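You operate a simulated robot arm through the tools that you are given. There is no shell and no other tool.

You run a simulated robot arm. Do the job below in one go: nothing can be reset, and whatever is moved stays where it is left.

TASK
Measure stator A52 red to black on the 200 range: yellow dot if under 30 ohms, else green.
Fine: seat it in the nest by the meter, push the socket on, yellow plug in red, blue plug in black, and leave it all set up so; marker back in its cup.

It is judged by the outcome, as a careful person would: the job done as asked, and still so three seconds after it is handed in. It fails if anything else is knocked over, pushed out of place, dropped, spilled or broken.

THE ROBOT
A 7-joint arm with a three-finger gripper, fixed in place. Base frame: the origin is on the floor under the middle of its stand, x ahead of it, y to its left, z up. Units: m, rad, N and s.
With the tool pointing down near the work surface it reaches from about 0.1 to 0.88 m from the base axis. Its first joint turns from -2.897 to 2.897 rad. Payload 2.94 kg.
Tool frame: the origin (TCP) lies between the finger pads and is the grasp point; the fingertips stand 0.03 m ahead of it; z points along the fingers, y is the line along which they close. The gripper opens to 0.132 m; its body begins 0.107 m behind the TCP.
Orientation is that of the tool frame in the base frame, as [roll, pitch, yaw] about the fixed x, y, z axes, in that order (R = Rz(yaw) Ry(pitch) Rx(roll)). With the fingers straight down and closing along the base's y, the tool's x points along the base's -x, its y along +y and its z along -z.

THE INTERFACE
- The arm moves only by the tool nudge_tool. Its argument "moves" is a list of rows, each a list of 7 numbers: the shift along the tool's x, y, z in units of 50 mm (1.0 is 50 mm), then the turn, a rotation vector about the tool's x, y, z in units of 6 degrees (1.0 is 6 degrees), then the gripper command, from -1 (fully open) to 1 (shut), values between in proportion. In form: [[dx, dy, dz, ax, ay, az, grip], ...]. A call has 1 to 20 rows; each row shifts and turns the commanded pose from where the row before left it, along the tool's axes as they then stand. A call with a number of a shift or a turn outside -1 to 1 is refused whole. Each row takes 0.2 s and may step no farther than 0.05 m and 0.15 rad from the row before; otherwise, or with a gripper value out of range, the whole call is refused. A pose out of reach is approached as far as the arm can. The call stops where the force on the tool passes 40 N (or 10 N more than at its start, if that is more) or the arm is blocked; 0.2 s more then pass. Each finger travels about 0.0374 m/s and halts on what it meets, pressing with about 43 N; the grip force reading is that of the motor and also rises with nothing between the fingers. The clock runs only during rows and for 0.2 s after the last one: add rows that do not move to give the fingers time. The reply holds the time, the measured pose of the TCP, the force on the tool along the base axes, the opening and the grip force, in the units named above and with some noise, with the torque about the TCP (base axes, N m) and any sound that the robot's microphone picked up.
- Cameras (640 x 400 px; columns grow to the right, rows downward): "scene" is fixed at [0.2212, -0.6515, 1.5729]; the picture's right is [0.93, -0.37, 0.00], its down [-0.18, -0.46, -0.87] and it looks along [0.32, 0.81, -0.49] (base axes); focal length 311 px, centre (320, 200). "wrist" rides on the gripper at [0.072, 0.003, -0.144] in the tool frame; the picture's right is [-0.04, 1.00, 0.00], its down [-0.88, -0.04, -0.48] and it looks along [-0.48, -0.02, 0.88] (tool axes); focal length 256 px, centre (320, 200). There is no depth. A picture from a camera that has moved, and an enlarged one, comes with that camera's place and axes in the base frame and with its lens.
- get_image(camera): a new picture of that camera. No time passes.
- slide_trunk(by): moves the trunk up (or, below 0, down) by that many m; the arm rides with it, the base frame stays. It gives what a move gives, with no picture.
- enlarge(camera, box): a new picture of the part [left, top, right, bottom] of that camera's present view, enlarged. No time passes.
- hand_in(): hands the job in; it is judged then, once.

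Nothing tells you positions but the pictures and the camera data. Unless the task says otherwise, let go and move clear before handing in.

The tools are called after ">>>" by a JSON object that holds its "method" and its "body". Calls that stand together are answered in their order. nudge_tool: Moves the arm, as the interface text tells. Its arguments: {"type":"object","properties":{"moves":{"type":"array"}},"required":["moves"]} The other tools are called the same way: slide_trunk (by) moves the trunk up or down; get_image (camera) takes a picture; enlarge (camera, box) takes an enlarged picture of a part of a camera's view; hand_in () hands the job in.

At the start:

```text
t: 0.0
ee_pos: [0.4268, 0.4048, 1.1333]
tcp_rot: [3.142, 0.001, -3.141]
contact_force: [0.0, -0.2, -0.7]
moment: [0.02, 0.01, 0.0]
opening: 0.1319
grasp_force: 0.1
trunk travel left (down, up): [-0.35, 0.19]
```

scene: 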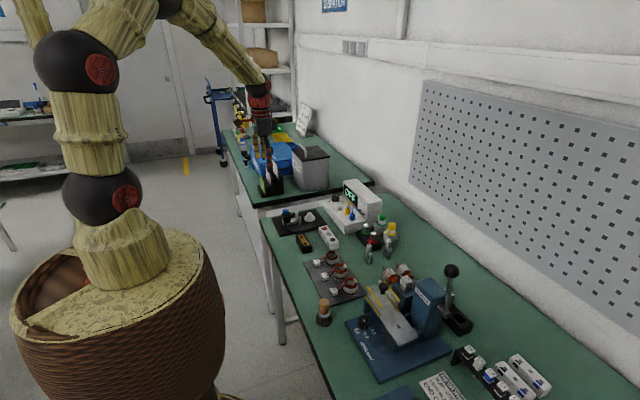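
wrist: 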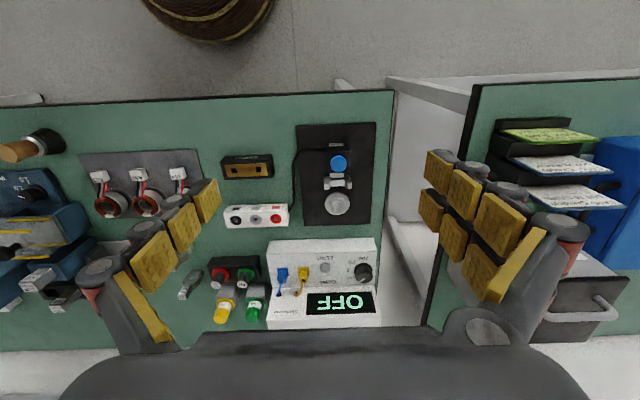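

I see a bench with three stators on a dark mat, a meter (OFF) with blue and yellow plugs, a jack box with black/red sockets, a nest plate with a socket lead, and markers in a stand. I'll look closer at each before moving.

>>> {"method": "enlarge", "body": {"camera": "wrist", "box": [70, 130, 230, 230]}}

>>> {"method": "enlarge", "body": {"camera": "wrist", "box": [200, 110, 400, 235]}}

>>> {"method": "enlarge", "body": {"camera": "wrist", "box": [180, 220, 400, 340]}}

>>> {"method": "enlarge", "body": {"camera": "scene", "box": [260, 170, 420, 300]}}

>>> {"method": "enlarge", "body": {"camera": "scene", "box": [300, 250, 580, 400]}}

```text
4.00 times, centred on (150, 180) of wrist
camera zoom: at [0.3553, 0.4067, 1.277], right [0.04, 1.0, 0.0], down [0.88, -0.04, 0.48], along [0.48, -0.02, -0.88], focal length 1024 px, centre (1000, 280)
```

zoom: 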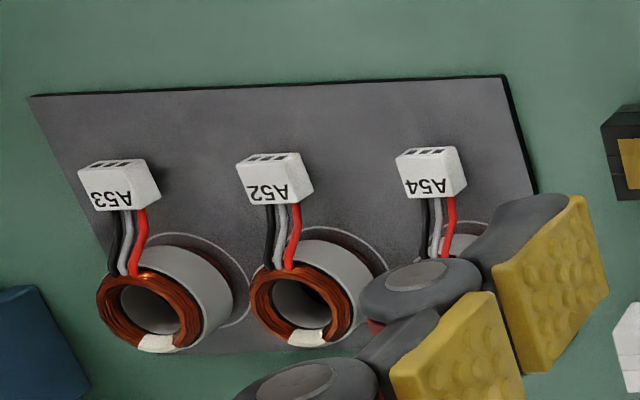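

```text
3.20 times, centred on (300, 172) of wrist
camera zoom: at [0.3553, 0.4067, 1.277], right [0.04, 1.0, 0.0], down [0.88, -0.04, 0.48], along [0.48, -0.02, -0.88], focal length 819 px, centre (384, 288)
```

zoom: 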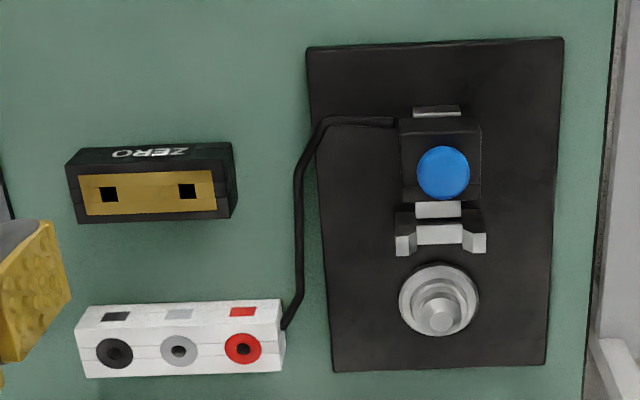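

```text
2.91 times, centred on (290, 280) of wrist
camera zoom: at [0.3553, 0.4067, 1.277], right [0.04, 1.0, 0.0], down [0.88, -0.04, 0.48], along [0.48, -0.02, -0.88], focal length 745 px, centre (407, -33)
```

zoom: 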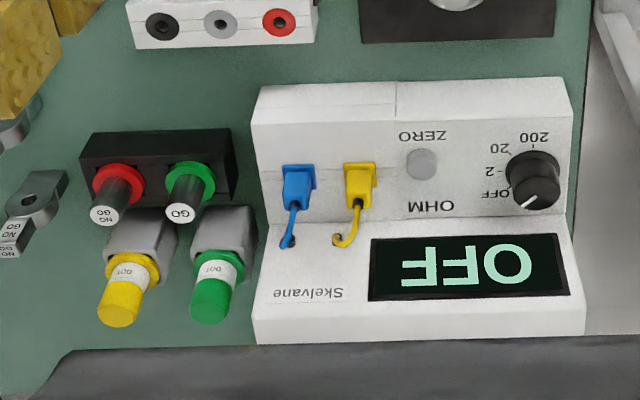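

```text
3.08 times, centred on (340, 235) of scene
camera zoom: at [0.2212, -0.6515, 1.5729], right [0.93, -0.37, 0.0], down [-0.18, -0.46, -0.87], along [0.32, 0.81, -0.49], focal length 956 px, centre (258, 92)
```

zoom: 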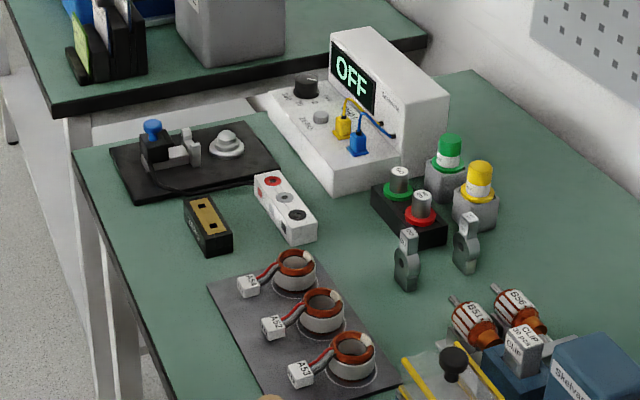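

```text
2.29 times, centred on (440, 325) of scene
camera zoom: at [0.2212, -0.6515, 1.5729], right [0.93, -0.37, 0.0], down [-0.18, -0.46, -0.87], along [0.32, 0.81, -0.49], focal length 710 px, centre (46, -86)
```

zoom: 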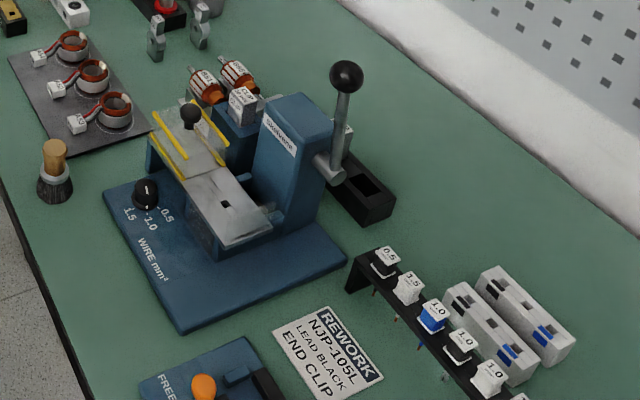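

The bench layout is clear enough; I want finer detail on the nest, the meter panel, the stator connector and the markers before planning.

>>> {"method": "enlarge", "body": {"camera": "wrist", "box": [290, 115, 380, 235]}}

>>> {"method": "enlarge", "body": {"camera": "scene", "box": [270, 195, 350, 245]}}

>>> {"method": "enlarge", "body": {"camera": "scene", "box": [325, 175, 405, 225]}}

>>> {"method": "enlarge", "body": {"camera": "scene", "box": [305, 240, 385, 310]}}

>>> {"method": "enlarge", "body": {"camera": "scene", "box": [350, 205, 410, 265]}}

>>> {"method": "enlarge", "body": {"camera": "wrist", "box": [80, 150, 640, 400]}}

```text
3.33 times, centred on (335, 175) of wrist
camera zoom: at [0.3553, 0.4067, 1.277], right [0.04, 1.0, 0.0], down [0.88, -0.04, 0.48], along [0.48, -0.02, -0.88], focal length 853 px, centre (270, 283)
```

zoom: 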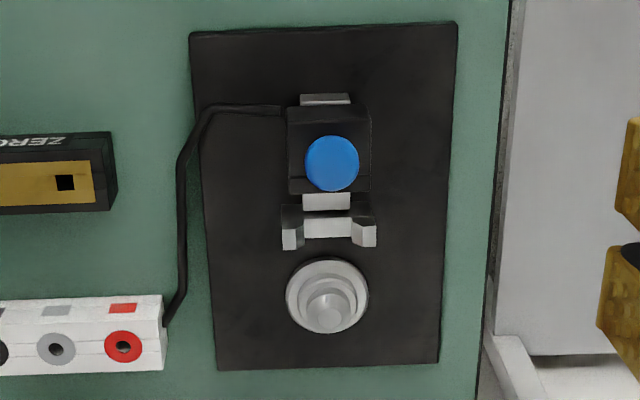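

```text
8.00 times, centred on (310, 220) of scene
camera zoom: at [0.2212, -0.6515, 1.5729], right [0.93, -0.37, 0.0], down [-0.18, -0.46, -0.87], along [0.32, 0.81, -0.49], focal length 2486 px, centre (400, 40)
```

zoom: 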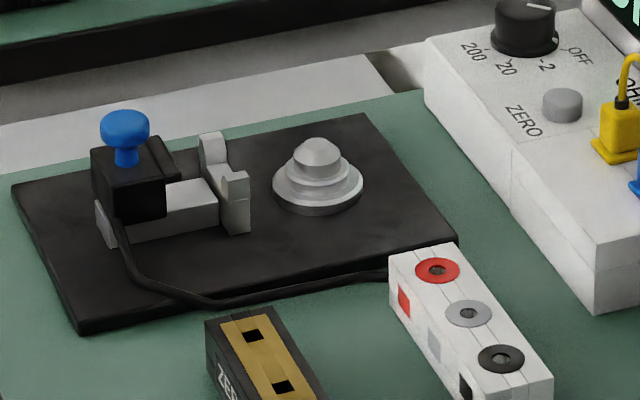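

```text
8.00 times, centred on (365, 200) of scene
camera zoom: at [0.2212, -0.6515, 1.5729], right [0.93, -0.37, 0.0], down [-0.18, -0.46, -0.87], along [0.32, 0.81, -0.49], focal length 2486 px, centre (-40, 200)
```

zoom: 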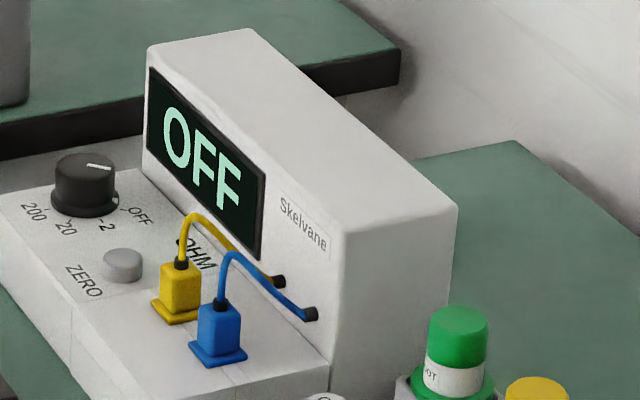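

```text
5.71 times, centred on (345, 275) of scene
camera zoom: at [0.2212, -0.6515, 1.5729], right [0.93, -0.37, 0.0], down [-0.18, -0.46, -0.87], along [0.32, 0.81, -0.49], focal length 1776 px, centre (177, -229)
```

zoom: 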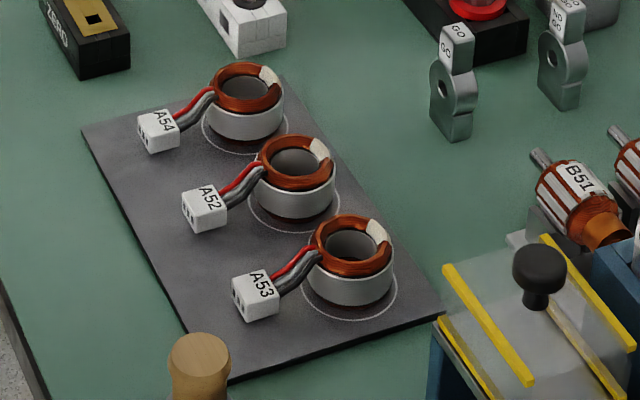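

```text
6.67 times, centred on (380, 235) of scene
camera zoom: at [0.2212, -0.6515, 1.5729], right [0.93, -0.37, 0.0], down [-0.18, -0.46, -0.87], along [0.32, 0.81, -0.49], focal length 2072 px, centre (-80, -33)
```

zoom: 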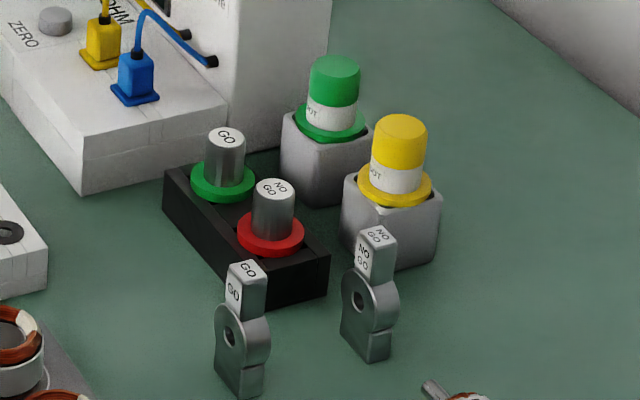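

```text
1.14 times, centred on (360, 275) of wrist
camera zoom: at [0.3553, 0.4067, 1.277], right [0.04, 1.0, 0.0], down [0.88, -0.04, 0.48], along [0.48, -0.02, -0.88], focal length 293 px, centre (274, 114)
```

zoom: 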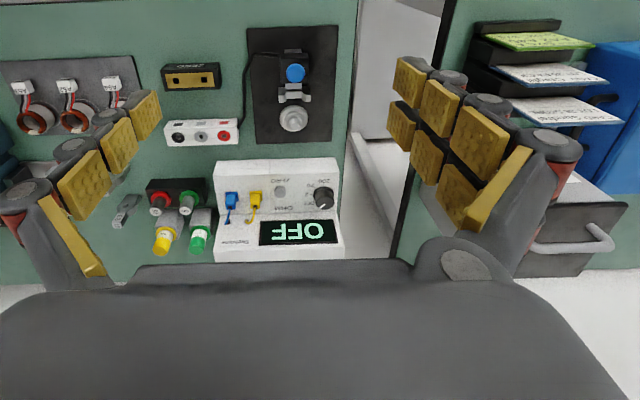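

The nest has a stepped post, a forked rest for the connector and a sliding socket with a blue knob. I'll look closely at the fingers themselves, since the plugs are small, and see how they close in free air.

>>> {"method": "enlarge", "body": {"camera": "wrist", "box": [400, 130, 600, 330]}}

>>> {"method": "enlarge", "body": {"camera": "wrist", "box": [60, 160, 240, 360]}}

>>> {"method": "enlarge", "body": {"camera": "scene", "box": [220, 60, 340, 200]}}

>>> {"method": "nudge_tool", "body": {"moves": [[0, 0, 0, 0, 0, 0, 0.5], [0, 0, 0, 0, 0, 0, 0.5], [0, 0, 0, 0, 0, 0, 0.5], [0, 0, 0, 0, 0, 0, 0.5], [0, 0, 0, 0, 0, 0, 0.5], [0, 0, 0, 0, 0, 0, 0.5], [0, 0, 0, 0, 0, 0, 0.5], [0, 0, 0, 0, 0, 0, 0.5]]}}

>>> {"method": "get_image", "body": {"camera": "wrist"}}

```text
2.00 times, centred on (500, 230) of wrist
camera zoom: at [0.3553, 0.4067, 1.277], right [0.04, 1.0, 0.0], down [0.88, -0.04, 0.48], along [0.48, -0.02, -0.88], focal length 512 px, centre (-40, 140)
```

zoom: 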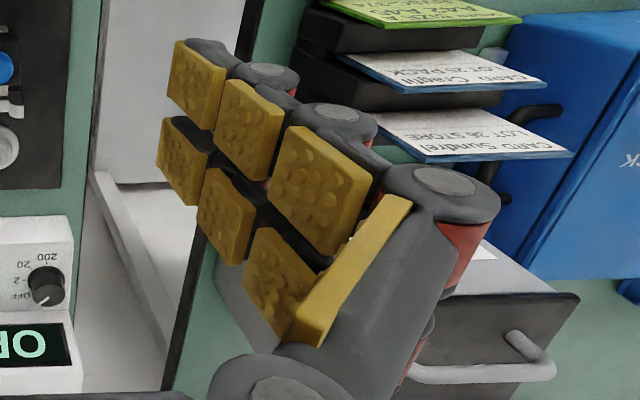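

```text
2.00 times, centred on (150, 260) of wrist
camera zoom: at [0.3553, 0.4067, 1.277], right [0.04, 1.0, 0.0], down [0.88, -0.04, 0.48], along [0.48, -0.02, -0.88], focal length 512 px, centre (660, 80)
```

zoom: 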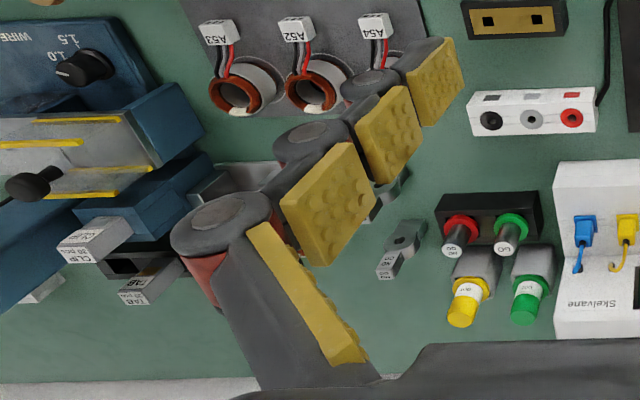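

```text
2.86 times, centred on (280, 130) of scene
camera zoom: at [0.2212, -0.6515, 1.5729], right [0.93, -0.37, 0.0], down [-0.18, -0.46, -0.87], along [0.32, 0.81, -0.49], focal length 888 px, centre (434, 400)
```

zoom: 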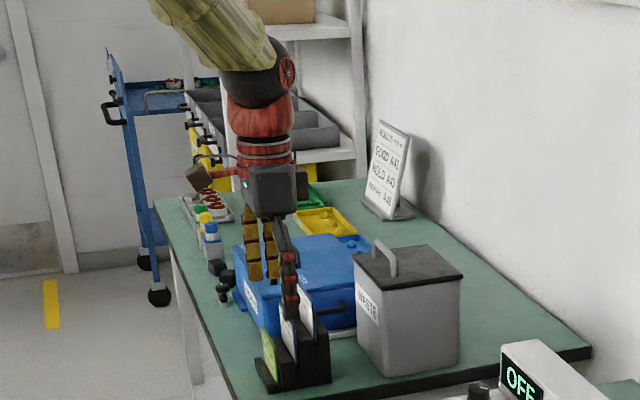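

```text
t: 1.8
ee_pos: [0.4277, 0.4042, 1.1337]
tcp_rot: [-3.141, 0.001, -3.14]
contact_force: [-0.4, 0.0, -0.2]
moment: [-0.03, 0.01, 0.04]
opening: 0.0326
grasp_force: 0.0
trunk travel left (down, up): [-0.35, 0.19]
```

```text
taken
camera wrist: at [0.3553, 0.4067, 1.277], right [0.04, 1.0, 0.0], down [0.88, -0.04, 0.48], along [0.48, -0.02, -0.88], focal length 256 px, centre (320, 200)
```

wrist: 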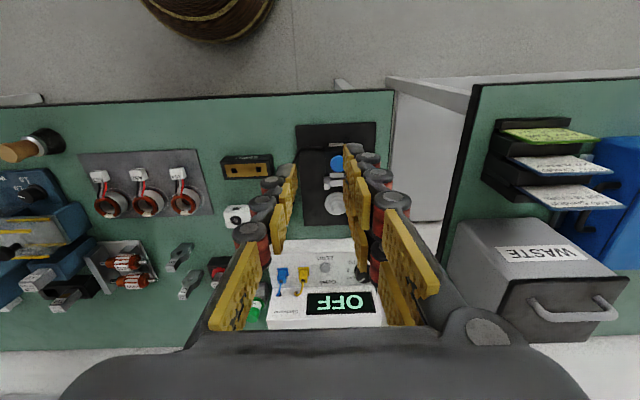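

The left side has one finger, the right side two spaced ones. I'll check the finger geometry up close at this partial closure.

>>> {"method": "enlarge", "body": {"camera": "wrist", "box": [220, 120, 440, 340]}}

>>> {"method": "enlarge", "body": {"camera": "scene", "box": [240, 90, 300, 200]}}

>>> {"method": "enlarge", "body": {"camera": "wrist", "box": [80, 140, 220, 220]}}

```text
1.82 times, centred on (330, 230) of wrist
camera zoom: at [0.3553, 0.4067, 1.277], right [0.04, 1.0, 0.0], down [0.88, -0.04, 0.48], along [0.48, -0.02, -0.88], focal length 465 px, centre (302, 146)
```

zoom: 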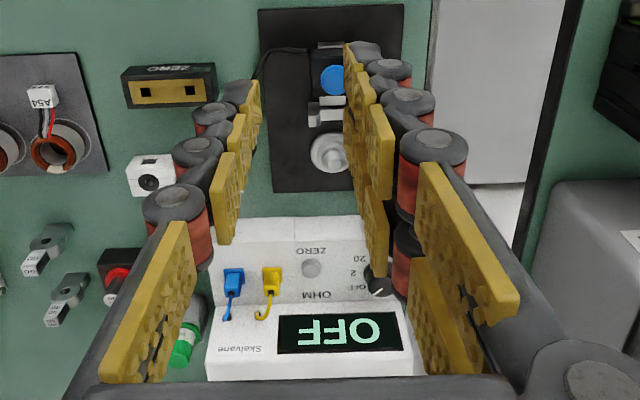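

```text
3.64 times, centred on (270, 145) of scene
camera zoom: at [0.2212, -0.6515, 1.5729], right [0.93, -0.37, 0.0], down [-0.18, -0.46, -0.87], along [0.32, 0.81, -0.49], focal length 1130 px, centre (502, 400)
```

zoom: 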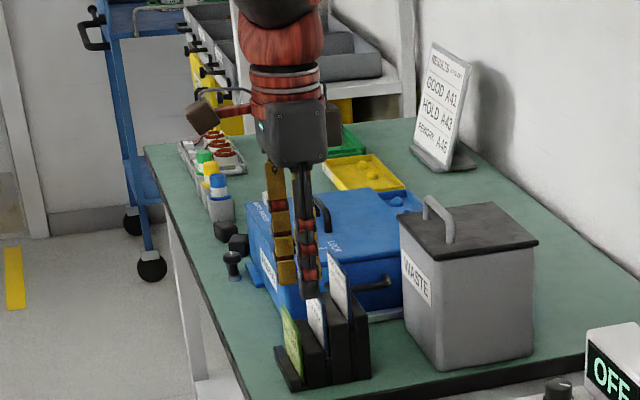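

```text
4.57 times, centred on (150, 180) of wrist
camera zoom: at [0.3553, 0.4067, 1.277], right [0.04, 1.0, 0.0], down [0.88, -0.04, 0.48], along [0.48, -0.02, -0.88], focal length 1170 px, centre (1097, 291)
```

zoom: 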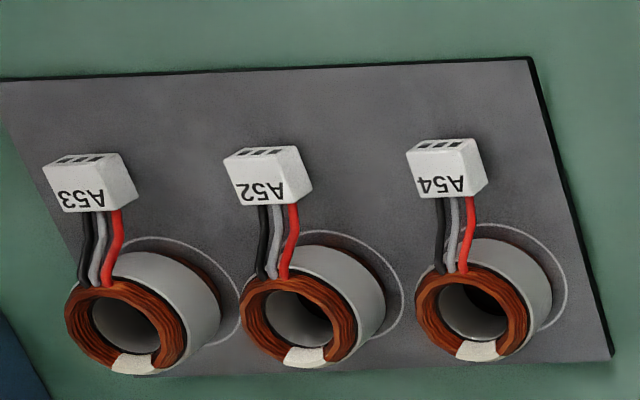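

I need finger widths near the tips, so I'm zooming in tightly on both tips.

>>> {"method": "enlarge", "body": {"camera": "wrist", "box": [240, 140, 400, 240]}}

>>> {"method": "enlarge", "body": {"camera": "scene", "box": [255, 120, 285, 180]}}

```text
4.00 times, centred on (320, 190) of wrist
camera zoom: at [0.3553, 0.4067, 1.277], right [0.04, 1.0, 0.0], down [0.88, -0.04, 0.48], along [0.48, -0.02, -0.88], focal length 1024 px, centre (320, 240)
```

zoom: 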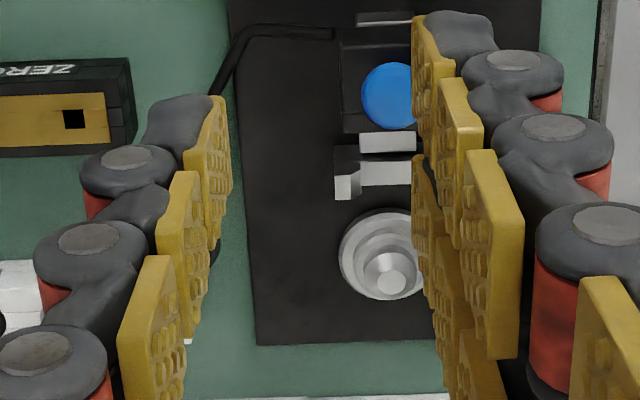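

```text
6.67 times, centred on (270, 150) of scene
camera zoom: at [0.2212, -0.6515, 1.5729], right [0.93, -0.37, 0.0], down [-0.18, -0.46, -0.87], along [0.32, 0.81, -0.49], focal length 2072 px, centre (653, 533)
```

zoom: 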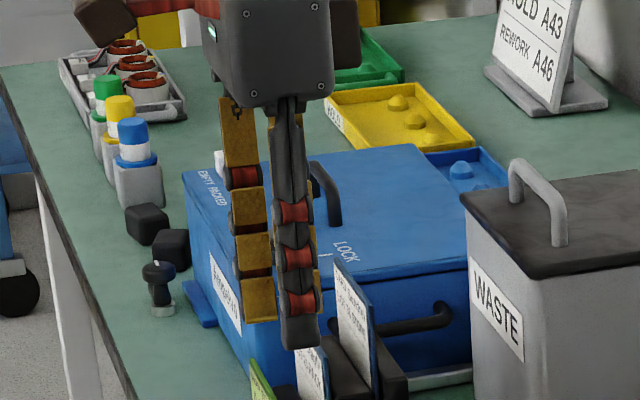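

Each finger looks about 20 mm wide (40 mm across the paired side). I take A52 to be near (0.57, 0.09), the nest post near (0.60, 0.43) and the meter plugs near (0.735, 0.35). I'll move over the stators for a closer view.

>>> {"method": "nudge_tool", "body": {"moves": [[-0.13, -0.785, 0.285, 0, 0, 0, -1], [-0.13, -0.785, 0.285, 0, 0, 0, -1], [-0.13, -0.785, 0.285, 0, 0, 0, -1], [-0.13, -0.785, 0.285, 0, 0, 0, -1], [-0.13, -0.785, 0.285, 0, 0, 0, -1], [-0.13, -0.785, 0.285, 0, 0, 0, -1], [-0.13, -0.785, 0.285, 0, 0, 0, -1], [-0.13, -0.785, 0.285, 0, 0, 0, -1], [0, 0, 0, 0, 0, 0, -1]]}}

>>> {"method": "get_image", "body": {"camera": "wrist"}}

>>> {"method": "get_image", "body": {"camera": "scene"}}

```text
t: 3.8
ee_pos: [0.4771, 0.0911, 1.0196]
tcp_rot: [3.141, -0.001, 3.14]
contact_force: [0.3, 1.0, -0.2]
moment: [0.0, 0.02, 0.0]
opening: 0.1322
grasp_force: 0.0
trunk travel left (down, up): [-0.35, 0.19]
```

```text
taken
camera wrist: at [0.4057, 0.0931, 1.1635], right [0.04, 1.0, 0.0], down [0.88, -0.04, 0.48], along [0.47, -0.02, -0.88], focal length 256 px, centre (320, 200)
```

wrist: 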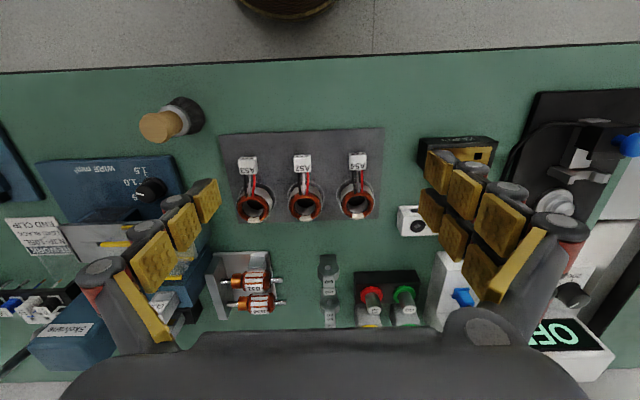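

```text
taken
```

scene: 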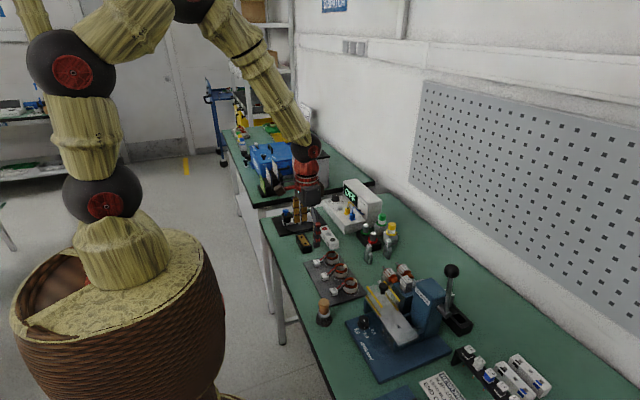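

The stators sit in a row on the mat, A52 in the middle. I'm zooming for precise placement.

>>> {"method": "enlarge", "body": {"camera": "wrist", "box": [230, 120, 390, 240]}}

>>> {"method": "enlarge", "body": {"camera": "wrist", "box": [270, 145, 340, 230]}}

```text
3.33 times, centred on (310, 180) of wrist
camera zoom: at [0.4057, 0.0931, 1.1635], right [0.04, 1.0, 0.0], down [0.88, -0.04, 0.48], along [0.47, -0.02, -0.88], focal length 853 px, centre (353, 267)
```

zoom: 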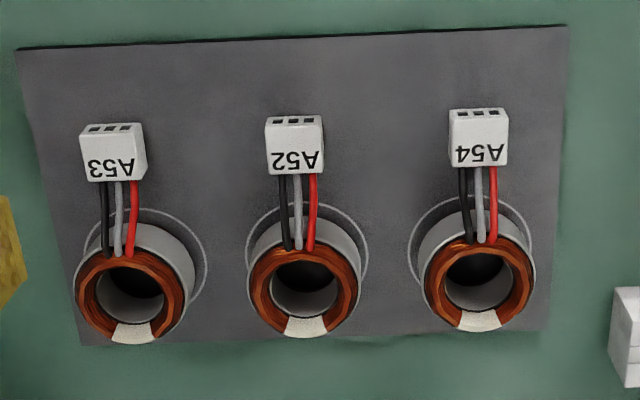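

```text
4.71 times, centred on (305, 188) of wrist
camera zoom: at [0.4057, 0.0931, 1.1635], right [0.04, 1.0, 0.0], down [0.88, -0.04, 0.48], along [0.47, -0.02, -0.88], focal length 1205 px, centre (391, 259)
```

zoom: 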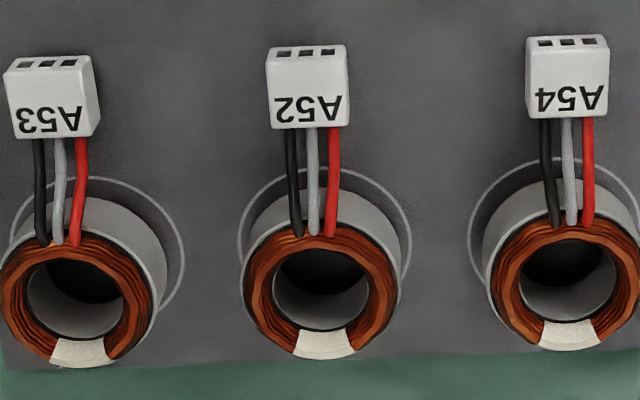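

A52's ring centre works out near (0.580, 0.066) with its top at z≈0.859, the mat at z≈0.821, and the leads run along -x. Now I'll look over the nest the same way.

>>> {"method": "nudge_tool", "body": {"moves": [[0, 0.85, 0, 0, 0, 0, -1], [0, 0.85, 0, 0, 0, 0, -1], [0, 0.85, 0, 0, 0, 0, -1], [0, 0.85, 0, 0, 0, 0, -1], [0, 0.85, 0, 0, 0, 0, -1], [0, 0.85, 0, 0, 0, 0, -1], [0, 0.85, 0, 0, 0, 0, -1], [0, 0.85, 0, 0, 0, 0, -1], [0, 0, 0, 0, 0, 0, -1]]}}

>>> {"method": "get_image", "body": {"camera": "wrist"}}

>>> {"method": "enlarge", "body": {"camera": "wrist", "box": [270, 110, 370, 230]}}

>>> {"method": "enlarge", "body": {"camera": "wrist", "box": [180, 110, 420, 260]}}

>>> {"method": "enlarge", "body": {"camera": "wrist", "box": [200, 220, 420, 340]}}

```text
t: 5.8
ee_pos: [0.4808, 0.4296, 1.0196]
tcp_rot: [3.14, -0.001, 3.141]
contact_force: [0.0, -0.4, -0.8]
moment: [-0.01, -0.03, 0.02]
opening: 0.1321
grasp_force: 0.2
trunk travel left (down, up): [-0.35, 0.19]
```

```text
taken
camera wrist: at [0.4087, 0.4327, 1.1636], right [0.04, 1.0, 0.0], down [0.88, -0.04, 0.48], along [0.47, -0.02, -0.88], focal length 256 px, centre (320, 200)
```

wrist: 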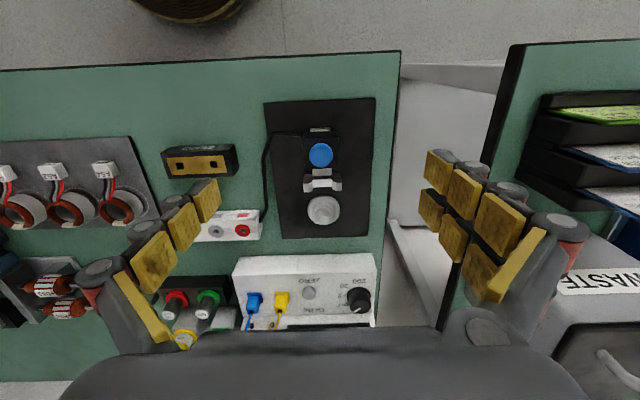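

```text
3.33 times, centred on (320, 170) of wrist
camera zoom: at [0.4087, 0.4327, 1.1636], right [0.04, 1.0, 0.0], down [0.88, -0.04, 0.48], along [0.47, -0.02, -0.88], focal length 853 px, centre (320, 300)
```

zoom: 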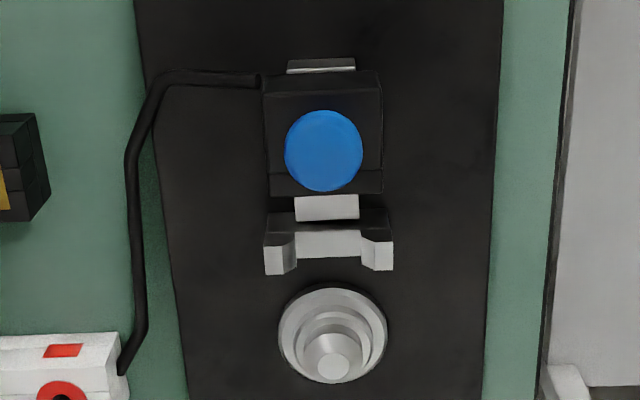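

```text
2.67 times, centred on (300, 185) of wrist
camera zoom: at [0.4087, 0.4327, 1.1636], right [0.04, 1.0, 0.0], down [0.88, -0.04, 0.48], along [0.47, -0.02, -0.88], focal length 683 px, centre (373, 240)
```

zoom: 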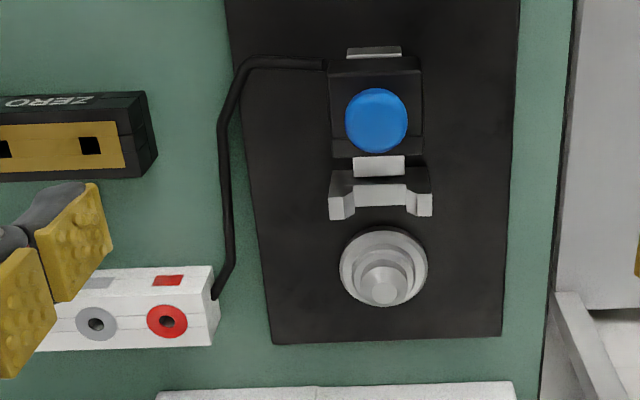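

```text
2.91 times, centred on (310, 280) of wrist
camera zoom: at [0.4087, 0.4327, 1.1636], right [0.04, 1.0, 0.0], down [0.88, -0.04, 0.48], along [0.47, -0.02, -0.88], focal length 745 px, centre (349, -33)
```

zoom: 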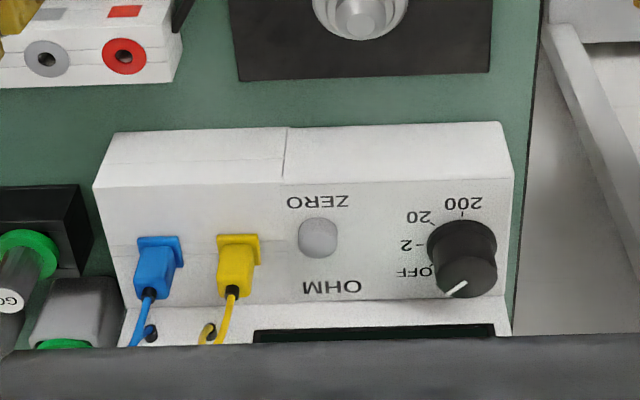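

The nest post is near (0.607, 0.430). I'll drop lower to resolve the fork, rail and socket geometry.

>>> {"method": "nudge_tool", "body": {"moves": [[-0.2, 0, 0.5, 0, 0, 0, -1], [-0.2, 0, 0.5, 0, 0, 0, -1], [0, 0, 0.4, 0, 0, 0, -1], [0, 0, 0, 0, 0, 0, -1]]}}

>>> {"method": "enlarge", "body": {"camera": "wrist", "box": [270, 100, 370, 240]}}

>>> {"method": "get_image", "body": {"camera": "wrist"}}

>>> {"method": "enlarge", "body": {"camera": "scene", "box": [265, 195, 325, 240]}}

```text
t: 6.8
ee_pos: [0.5007, 0.43, 0.9524]
tcp_rot: [-3.141, 0.0, 3.141]
contact_force: [-0.5, 0.0, 0.6]
moment: [-0.01, 0.02, -0.01]
opening: 0.1319
grasp_force: 0.1
trunk travel left (down, up): [-0.35, 0.19]
```

```text
2.86 times, centred on (320, 170) of wrist
camera zoom: at [0.4287, 0.4328, 1.0948], right [0.04, 1.0, 0.0], down [0.88, -0.04, 0.48], along [0.48, -0.02, -0.88], focal length 731 px, centre (320, 286)
```

zoom: 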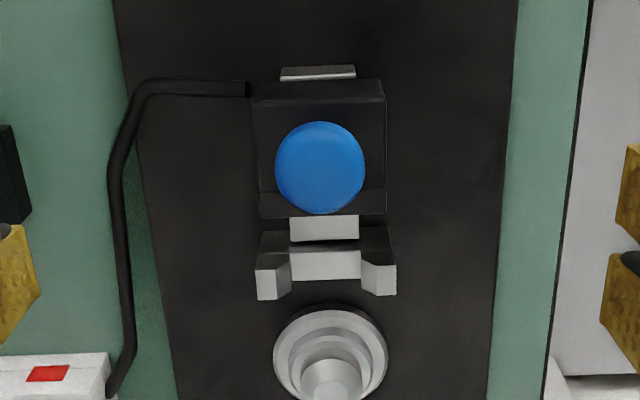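

```text
taken
camera wrist: at [0.4287, 0.4328, 1.0948], right [0.04, 1.0, 0.0], down [0.88, -0.04, 0.48], along [0.48, -0.02, -0.88], focal length 256 px, centre (320, 200)
```

wrist: 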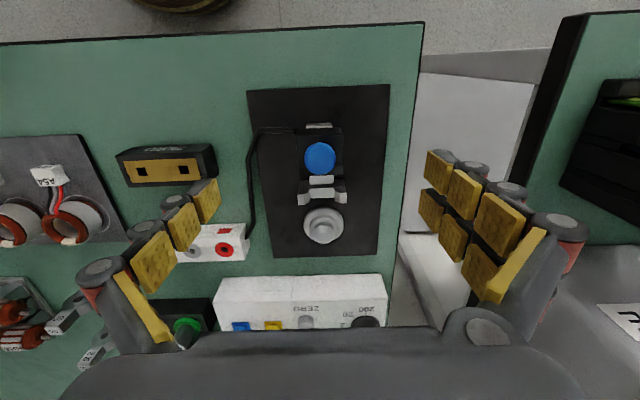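

```text
8.89 times, centred on (295, 218) of scene
camera zoom: at [0.2212, -0.6515, 1.5729], right [0.93, -0.37, 0.0], down [-0.18, -0.46, -0.87], along [0.32, 0.81, -0.49], focal length 2762 px, centre (542, 44)
```

zoom: 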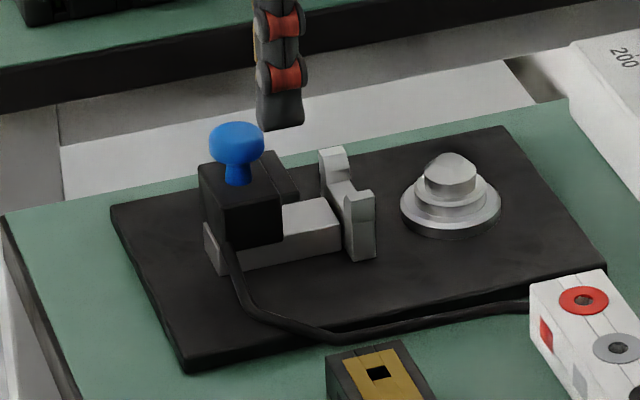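

The nest is clear now: the connector rests on the rail behind the fork, with its leads passing between the prongs. For A52 I'll use a 45° yaw, so the single finger lands in the gap between the leads and A53 and the pair lands between A54 and open bench. I'll hover there first.

>>> {"method": "nudge_tool", "body": {"moves": [[-0.184, -0.818, -0.05, 0, 0, 0, 0.06], [-0.184, -0.818, -0.05, 0, 0, 0, 0.06], [-0.184, -0.818, -0.05, 0, 0, 0, 0.06], [-0.184, -0.818, 0, 0, 0, 0, 0.06], [-0.184, -0.818, 0, 0, 0, 0, 0.06], [-0.184, -0.818, 0, 0, 0, 0, 0.06], [-0.184, -0.818, 0, 0, 0, 0, 0.06], [-0.184, -0.818, 0, 0, 0, 0, 0.06], [-0.184, -0.818, 0, 0, 0, 0, 0.06], [0, 0, 0, 0, 0, 0.9375, 0.06], [0, 0, 0, 0, 0, 0.9375, 0.06], [0, 0, 0, 0, 0, 0.9375, 0.06], [0, 0, 0, 0, 0, 0.9375, 0.06], [0, 0, 0, 0, 0, 0.9375, 0.06], [0, 0, 0, 0, 0, 0.9375, 0.06], [0, 0, 0, 0, 0, 0.9375, 0.06], [0, 0, 0, 0, 0, 0.9375, 0.06], [0, 0, 0, 0, 0, 0, 0.06]]}}

>>> {"method": "get_image", "body": {"camera": "wrist"}}

>>> {"method": "get_image", "body": {"camera": "scene"}}

>>> {"method": "enlarge", "body": {"camera": "wrist", "box": [200, 120, 440, 320]}}

```text
t: 10.6
ee_pos: [0.5824, 0.0621, 0.9593]
tcp_rot: [-3.141, 0.001, 2.357]
contact_force: [0.3, 0.0, 0.3]
moment: [0.0, -0.01, -0.03]
opening: 0.062
grasp_force: 0.0
trunk travel left (down, up): [-0.35, 0.19]
```

```text
taken
camera wrist: at [0.5335, 0.1156, 1.1015], right [0.74, 0.68, 0.0], down [0.59, -0.65, 0.48], along [0.32, -0.35, -0.88], focal length 256 px, centre (320, 200)
```

wrist: 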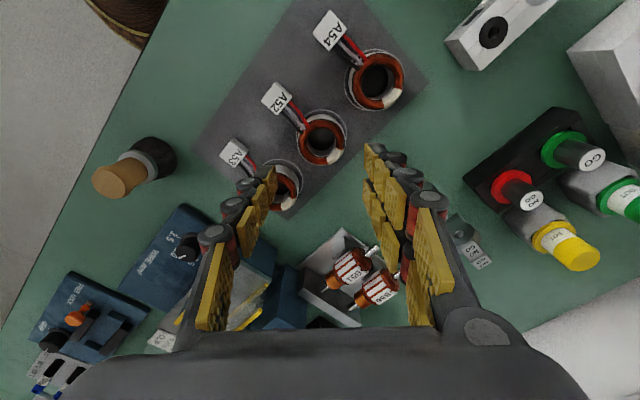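

```text
taken
```

scene: 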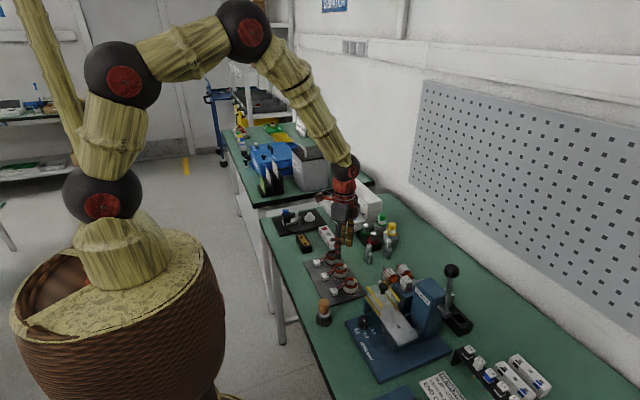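

```text
2.00 times, centred on (320, 220) of wrist
camera zoom: at [0.5335, 0.1156, 1.1015], right [0.74, 0.68, 0.0], down [0.59, -0.65, 0.48], along [0.32, -0.35, -0.88], focal length 512 px, centre (320, 160)
```

zoom: 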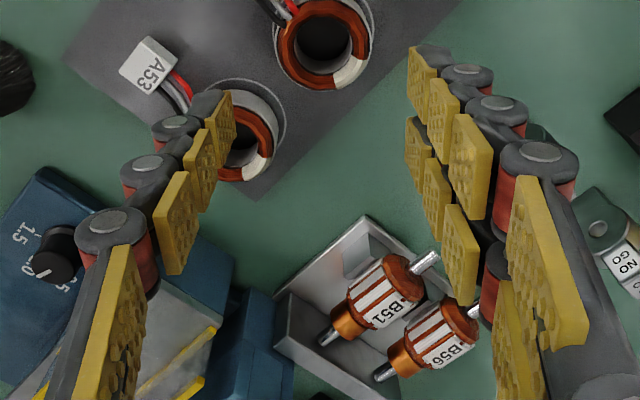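

A52's ring again measures about (0.581, 0.066), so the grasp plan holds. I'll lower partway and check the finger clearances.

>>> {"method": "nudge_tool", "body": {"moves": [[-0.023, 0.023, 0.6, 0, 0, 0, 0.06], [0, 0, 0.6, 0, 0, 0, 0.06], [0, 0, 0, 0, 0, 0, 0.06]]}}

>>> {"method": "get_image", "body": {"camera": "wrist"}}

>>> {"method": "enlarge", "body": {"camera": "wrist", "box": [220, 80, 440, 240]}}

>>> {"method": "enlarge", "body": {"camera": "scene", "box": [300, 220, 400, 310]}}

```text
t: 11.4
ee_pos: [0.5839, 0.062, 0.8972]
tcp_rot: [-3.141, 0.001, 2.356]
contact_force: [-0.4, 0.0, -0.2]
moment: [0.03, -0.01, 0.02]
opening: 0.0619
grasp_force: 0.1
trunk travel left (down, up): [-0.35, 0.19]
```

```text
taken
camera wrist: at [0.5343, 0.1155, 1.0411], right [0.74, 0.68, 0.0], down [0.59, -0.65, 0.48], along [0.32, -0.35, -0.88], focal length 256 px, centre (320, 200)
```

wrist: 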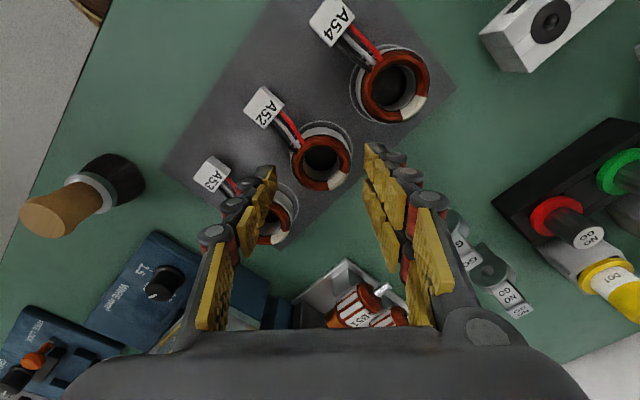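

```text
2.50 times, centred on (330, 160) of wrist
camera zoom: at [0.5343, 0.1155, 1.0411], right [0.74, 0.68, 0.0], down [0.59, -0.65, 0.48], along [0.32, -0.35, -0.88], focal length 640 px, centre (295, 300)
```

zoom: 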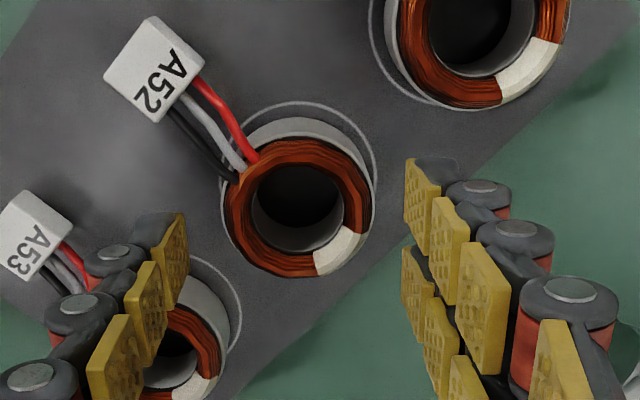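

```text
4.44 times, centred on (350, 265) of scene
camera zoom: at [0.2212, -0.6515, 1.5729], right [0.93, -0.37, 0.0], down [-0.18, -0.46, -0.87], along [0.32, 0.81, -0.49], focal length 1381 px, centre (187, -89)
```

zoom: 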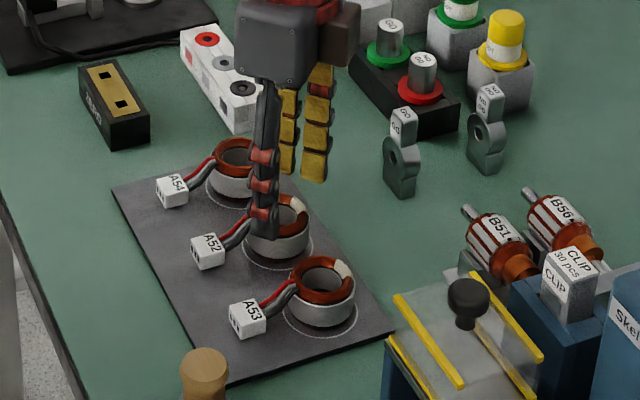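

The clearances to the leads, A53 and A54 look good. I'm lowering to grasp height.

>>> {"method": "nudge_tool", "body": {"moves": [[0, 0.018, 0.4, 0, 0, 0, 0.06], [0, 0, 0.4, 0, 0, 0, 0.06], [0, 0, 0, 0, 0, 0, 0.06]]}}

>>> {"method": "get_image", "body": {"camera": "wrist"}}

>>> {"method": "enlarge", "body": {"camera": "wrist", "box": [220, 80, 440, 240]}}

>>> {"method": "enlarge", "body": {"camera": "scene", "box": [300, 230, 380, 300]}}

```text
t: 12.2
ee_pos: [0.5831, 0.0623, 0.8564]
tcp_rot: [3.141, -0.001, 2.356]
contact_force: [-0.2, 0.2, 0.5]
moment: [-0.01, 0.03, -0.01]
opening: 0.0621
grasp_force: 0.0
trunk travel left (down, up): [-0.35, 0.19]
```

```text
taken
camera wrist: at [0.535, 0.1151, 1.0002], right [0.74, 0.68, 0.0], down [0.6, -0.65, 0.48], along [0.32, -0.35, -0.88], focal length 256 px, centre (320, 200)
```

wrist: 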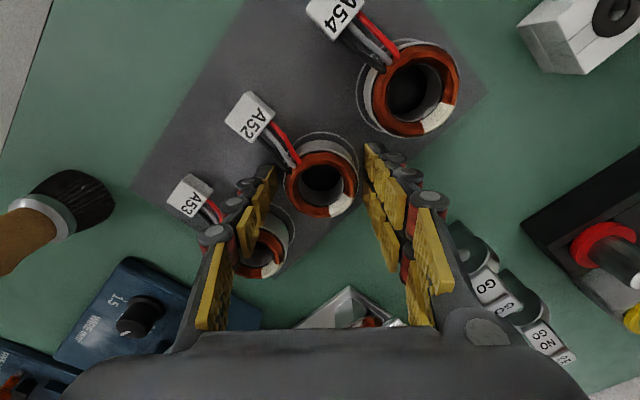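

```text
2.50 times, centred on (330, 160) of wrist
camera zoom: at [0.535, 0.1151, 1.0002], right [0.74, 0.68, 0.0], down [0.6, -0.65, 0.48], along [0.32, -0.35, -0.88], focal length 640 px, centre (295, 300)
```

zoom: 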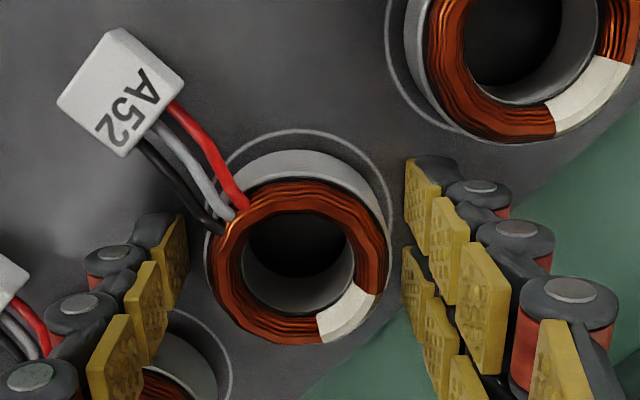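

```text
5.71 times, centred on (340, 265) of scene
camera zoom: at [0.2212, -0.6515, 1.5729], right [0.93, -0.37, 0.0], down [-0.18, -0.46, -0.87], along [0.32, 0.81, -0.49], focal length 1776 px, centre (206, -171)
```

zoom: 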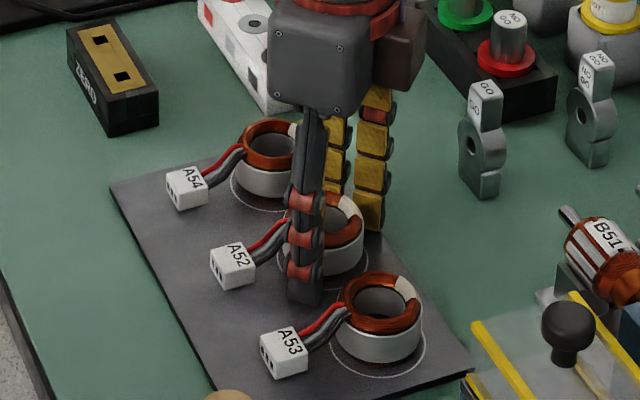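

The pads straddle the steel body of A52 cleanly. I'm closing on it.

>>> {"method": "nudge_tool", "body": {"moves": [[0, 0, 0, 0, 0, 0, 0.45], [0, 0, 0, 0, 0, 0, 0.45], [0, 0, 0, 0, 0, 0, 0.45], [0, 0, 0, 0, 0, 0, 0.45]]}}

>>> {"method": "enlarge", "body": {"camera": "wrist", "box": [220, 80, 440, 240]}}

>>> {"method": "enlarge", "body": {"camera": "scene", "box": [300, 230, 380, 300]}}

```text
t: 13.2
ee_pos: [0.5839, 0.061, 0.8573]
tcp_rot: [3.141, 0.001, 2.355]
contact_force: [-0.9, -0.5, 1.4]
moment: [-0.04, 0.03, -0.02]
opening: 0.0464
grasp_force: 42.8
trunk travel left (down, up): [-0.35, 0.19]
```

```text
2.50 times, centred on (330, 160) of wrist
camera zoom: at [0.535, 0.115, 1.0004], right [0.74, 0.68, 0.0], down [0.6, -0.65, 0.48], along [0.32, -0.35, -0.88], focal length 640 px, centre (295, 300)
```

zoom: 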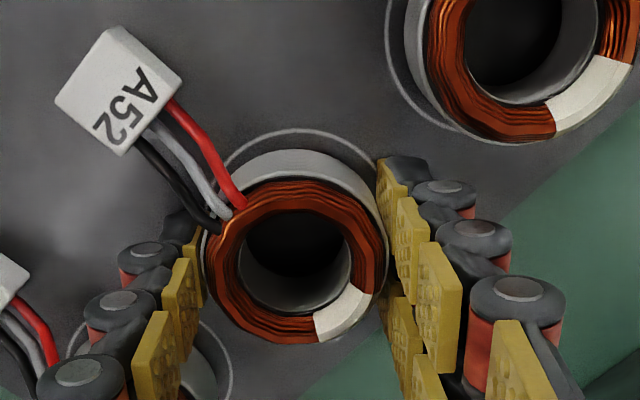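

```text
5.71 times, centred on (340, 265) of scene
camera zoom: at [0.2212, -0.6515, 1.5729], right [0.93, -0.37, 0.0], down [-0.18, -0.46, -0.87], along [0.32, 0.81, -0.49], focal length 1776 px, centre (206, -171)
```

zoom: 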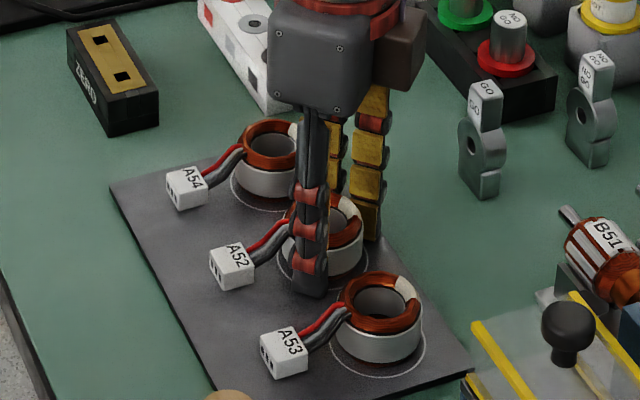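

A52 is gripped at 46 mm. I'm lifting it straight up.

>>> {"method": "nudge_tool", "body": {"moves": [[0, 0, -0.3, 0, 0, 0, 0.45], [0, 0, -0.6, 0, 0, 0, 0.45], [0, 0, -0.8, 0, 0, 0, 0.45], [0, 0, -0.3, 0, 0, 0, 0.45], [0, 0, 0, 0, 0, 0, 0.45]]}}

>>> {"method": "enlarge", "body": {"camera": "wrist", "box": [220, 80, 440, 240]}}

>>> {"method": "enlarge", "body": {"camera": "scene", "box": [300, 200, 400, 300]}}

```text
t: 14.4
ee_pos: [0.5844, 0.0633, 0.9584]
tcp_rot: [3.141, 0.0, 2.357]
contact_force: [0.0, 0.3, -1.6]
moment: [0.01, -0.02, -0.03]
opening: 0.0459
grasp_force: 42.9
trunk travel left (down, up): [-0.35, 0.19]
```

```text
2.50 times, centred on (330, 160) of wrist
camera zoom: at [0.536, 0.1161, 1.1023], right [0.74, 0.68, 0.0], down [0.6, -0.65, 0.48], along [0.32, -0.35, -0.88], focal length 640 px, centre (295, 300)
```

zoom: 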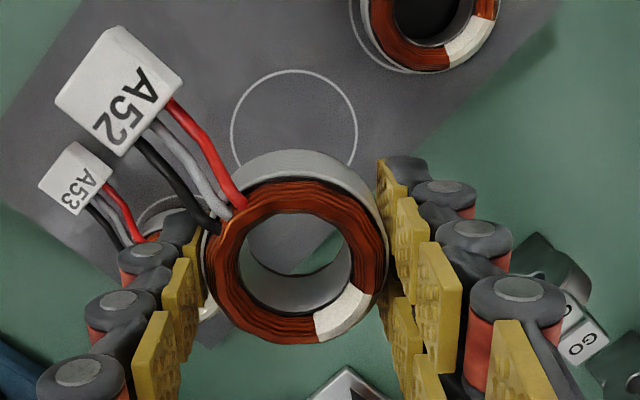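

```text
4.00 times, centred on (350, 250) of scene
camera zoom: at [0.2212, -0.6515, 1.5729], right [0.93, -0.37, 0.0], down [-0.18, -0.46, -0.87], along [0.32, 0.81, -0.49], focal length 1243 px, centre (200, 0)
```

zoom: 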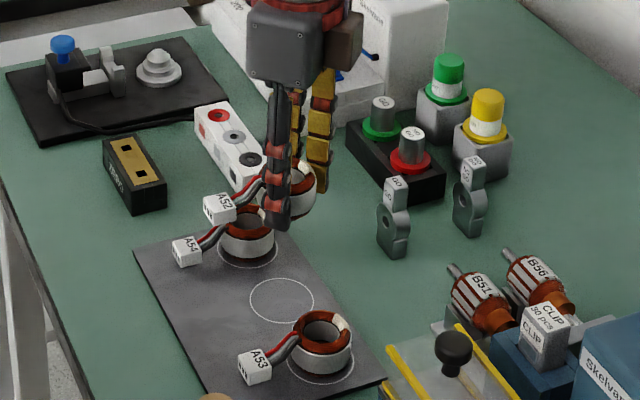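

A52 is held level, its connector pointing straight along -x. I'm carrying it over the nest post at this height.

>>> {"method": "nudge_tool", "body": {"moves": [[0.595, 0.687, 0, 0, 0, 0, 0.45], [0.595, 0.687, 0, 0, 0, 0, 0.45], [0.595, 0.687, 0, 0, 0, 0, 0.45], [0.595, 0.687, 0, 0, 0, 0, 0.45], [0.595, 0.687, 0, 0, 0, 0, 0.45], [0.595, 0.687, 0, 0, 0, 0, 0.45], [0.595, 0.687, 0, 0, 0, 0, 0.45], [0.595, 0.687, 0, 0, 0, 0, 0.45], [0, 0, 0, 0, 0, 0, 0.45]]}}

>>> {"method": "get_image", "body": {"camera": "wrist"}}

>>> {"method": "enlarge", "body": {"camera": "wrist", "box": [220, 80, 440, 240]}}

>>> {"method": "enlarge", "body": {"camera": "scene", "box": [260, 170, 360, 250]}}

```text
t: 16.4
ee_pos: [0.6109, 0.4247, 0.9545]
tcp_rot: [-3.14, 0.0, 2.358]
contact_force: [0.1, 1.1, -1.5]
moment: [0.01, -0.02, -0.02]
opening: 0.046
grasp_force: 42.9
trunk travel left (down, up): [-0.35, 0.19]
```

```text
taken
camera wrist: at [0.5623, 0.4791, 1.098], right [0.74, 0.68, 0.0], down [0.59, -0.65, 0.48], along [0.32, -0.35, -0.88], focal length 256 px, centre (320, 200)
```

wrist: 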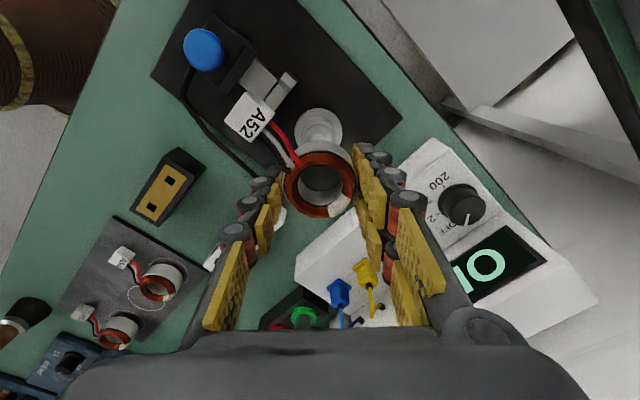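

```text
2.50 times, centred on (330, 160) of wrist
camera zoom: at [0.5623, 0.4791, 1.098], right [0.74, 0.68, 0.0], down [0.59, -0.65, 0.48], along [0.32, -0.35, -0.88], focal length 640 px, centre (295, 300)
```

zoom: 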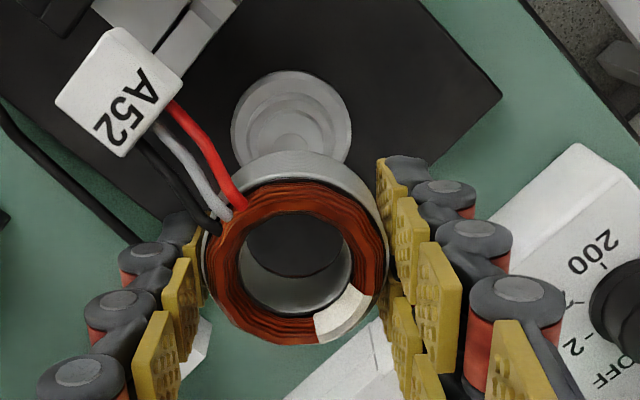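

```text
5.00 times, centred on (310, 210) of scene
camera zoom: at [0.2212, -0.6515, 1.5729], right [0.93, -0.37, 0.0], down [-0.18, -0.46, -0.87], along [0.32, 0.81, -0.49], focal length 1554 px, centre (370, 150)
```

zoom: 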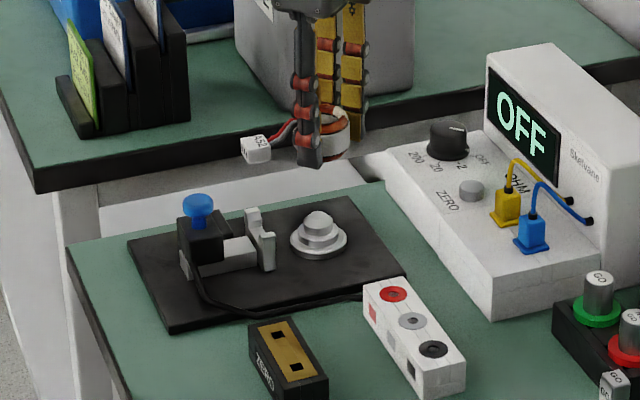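

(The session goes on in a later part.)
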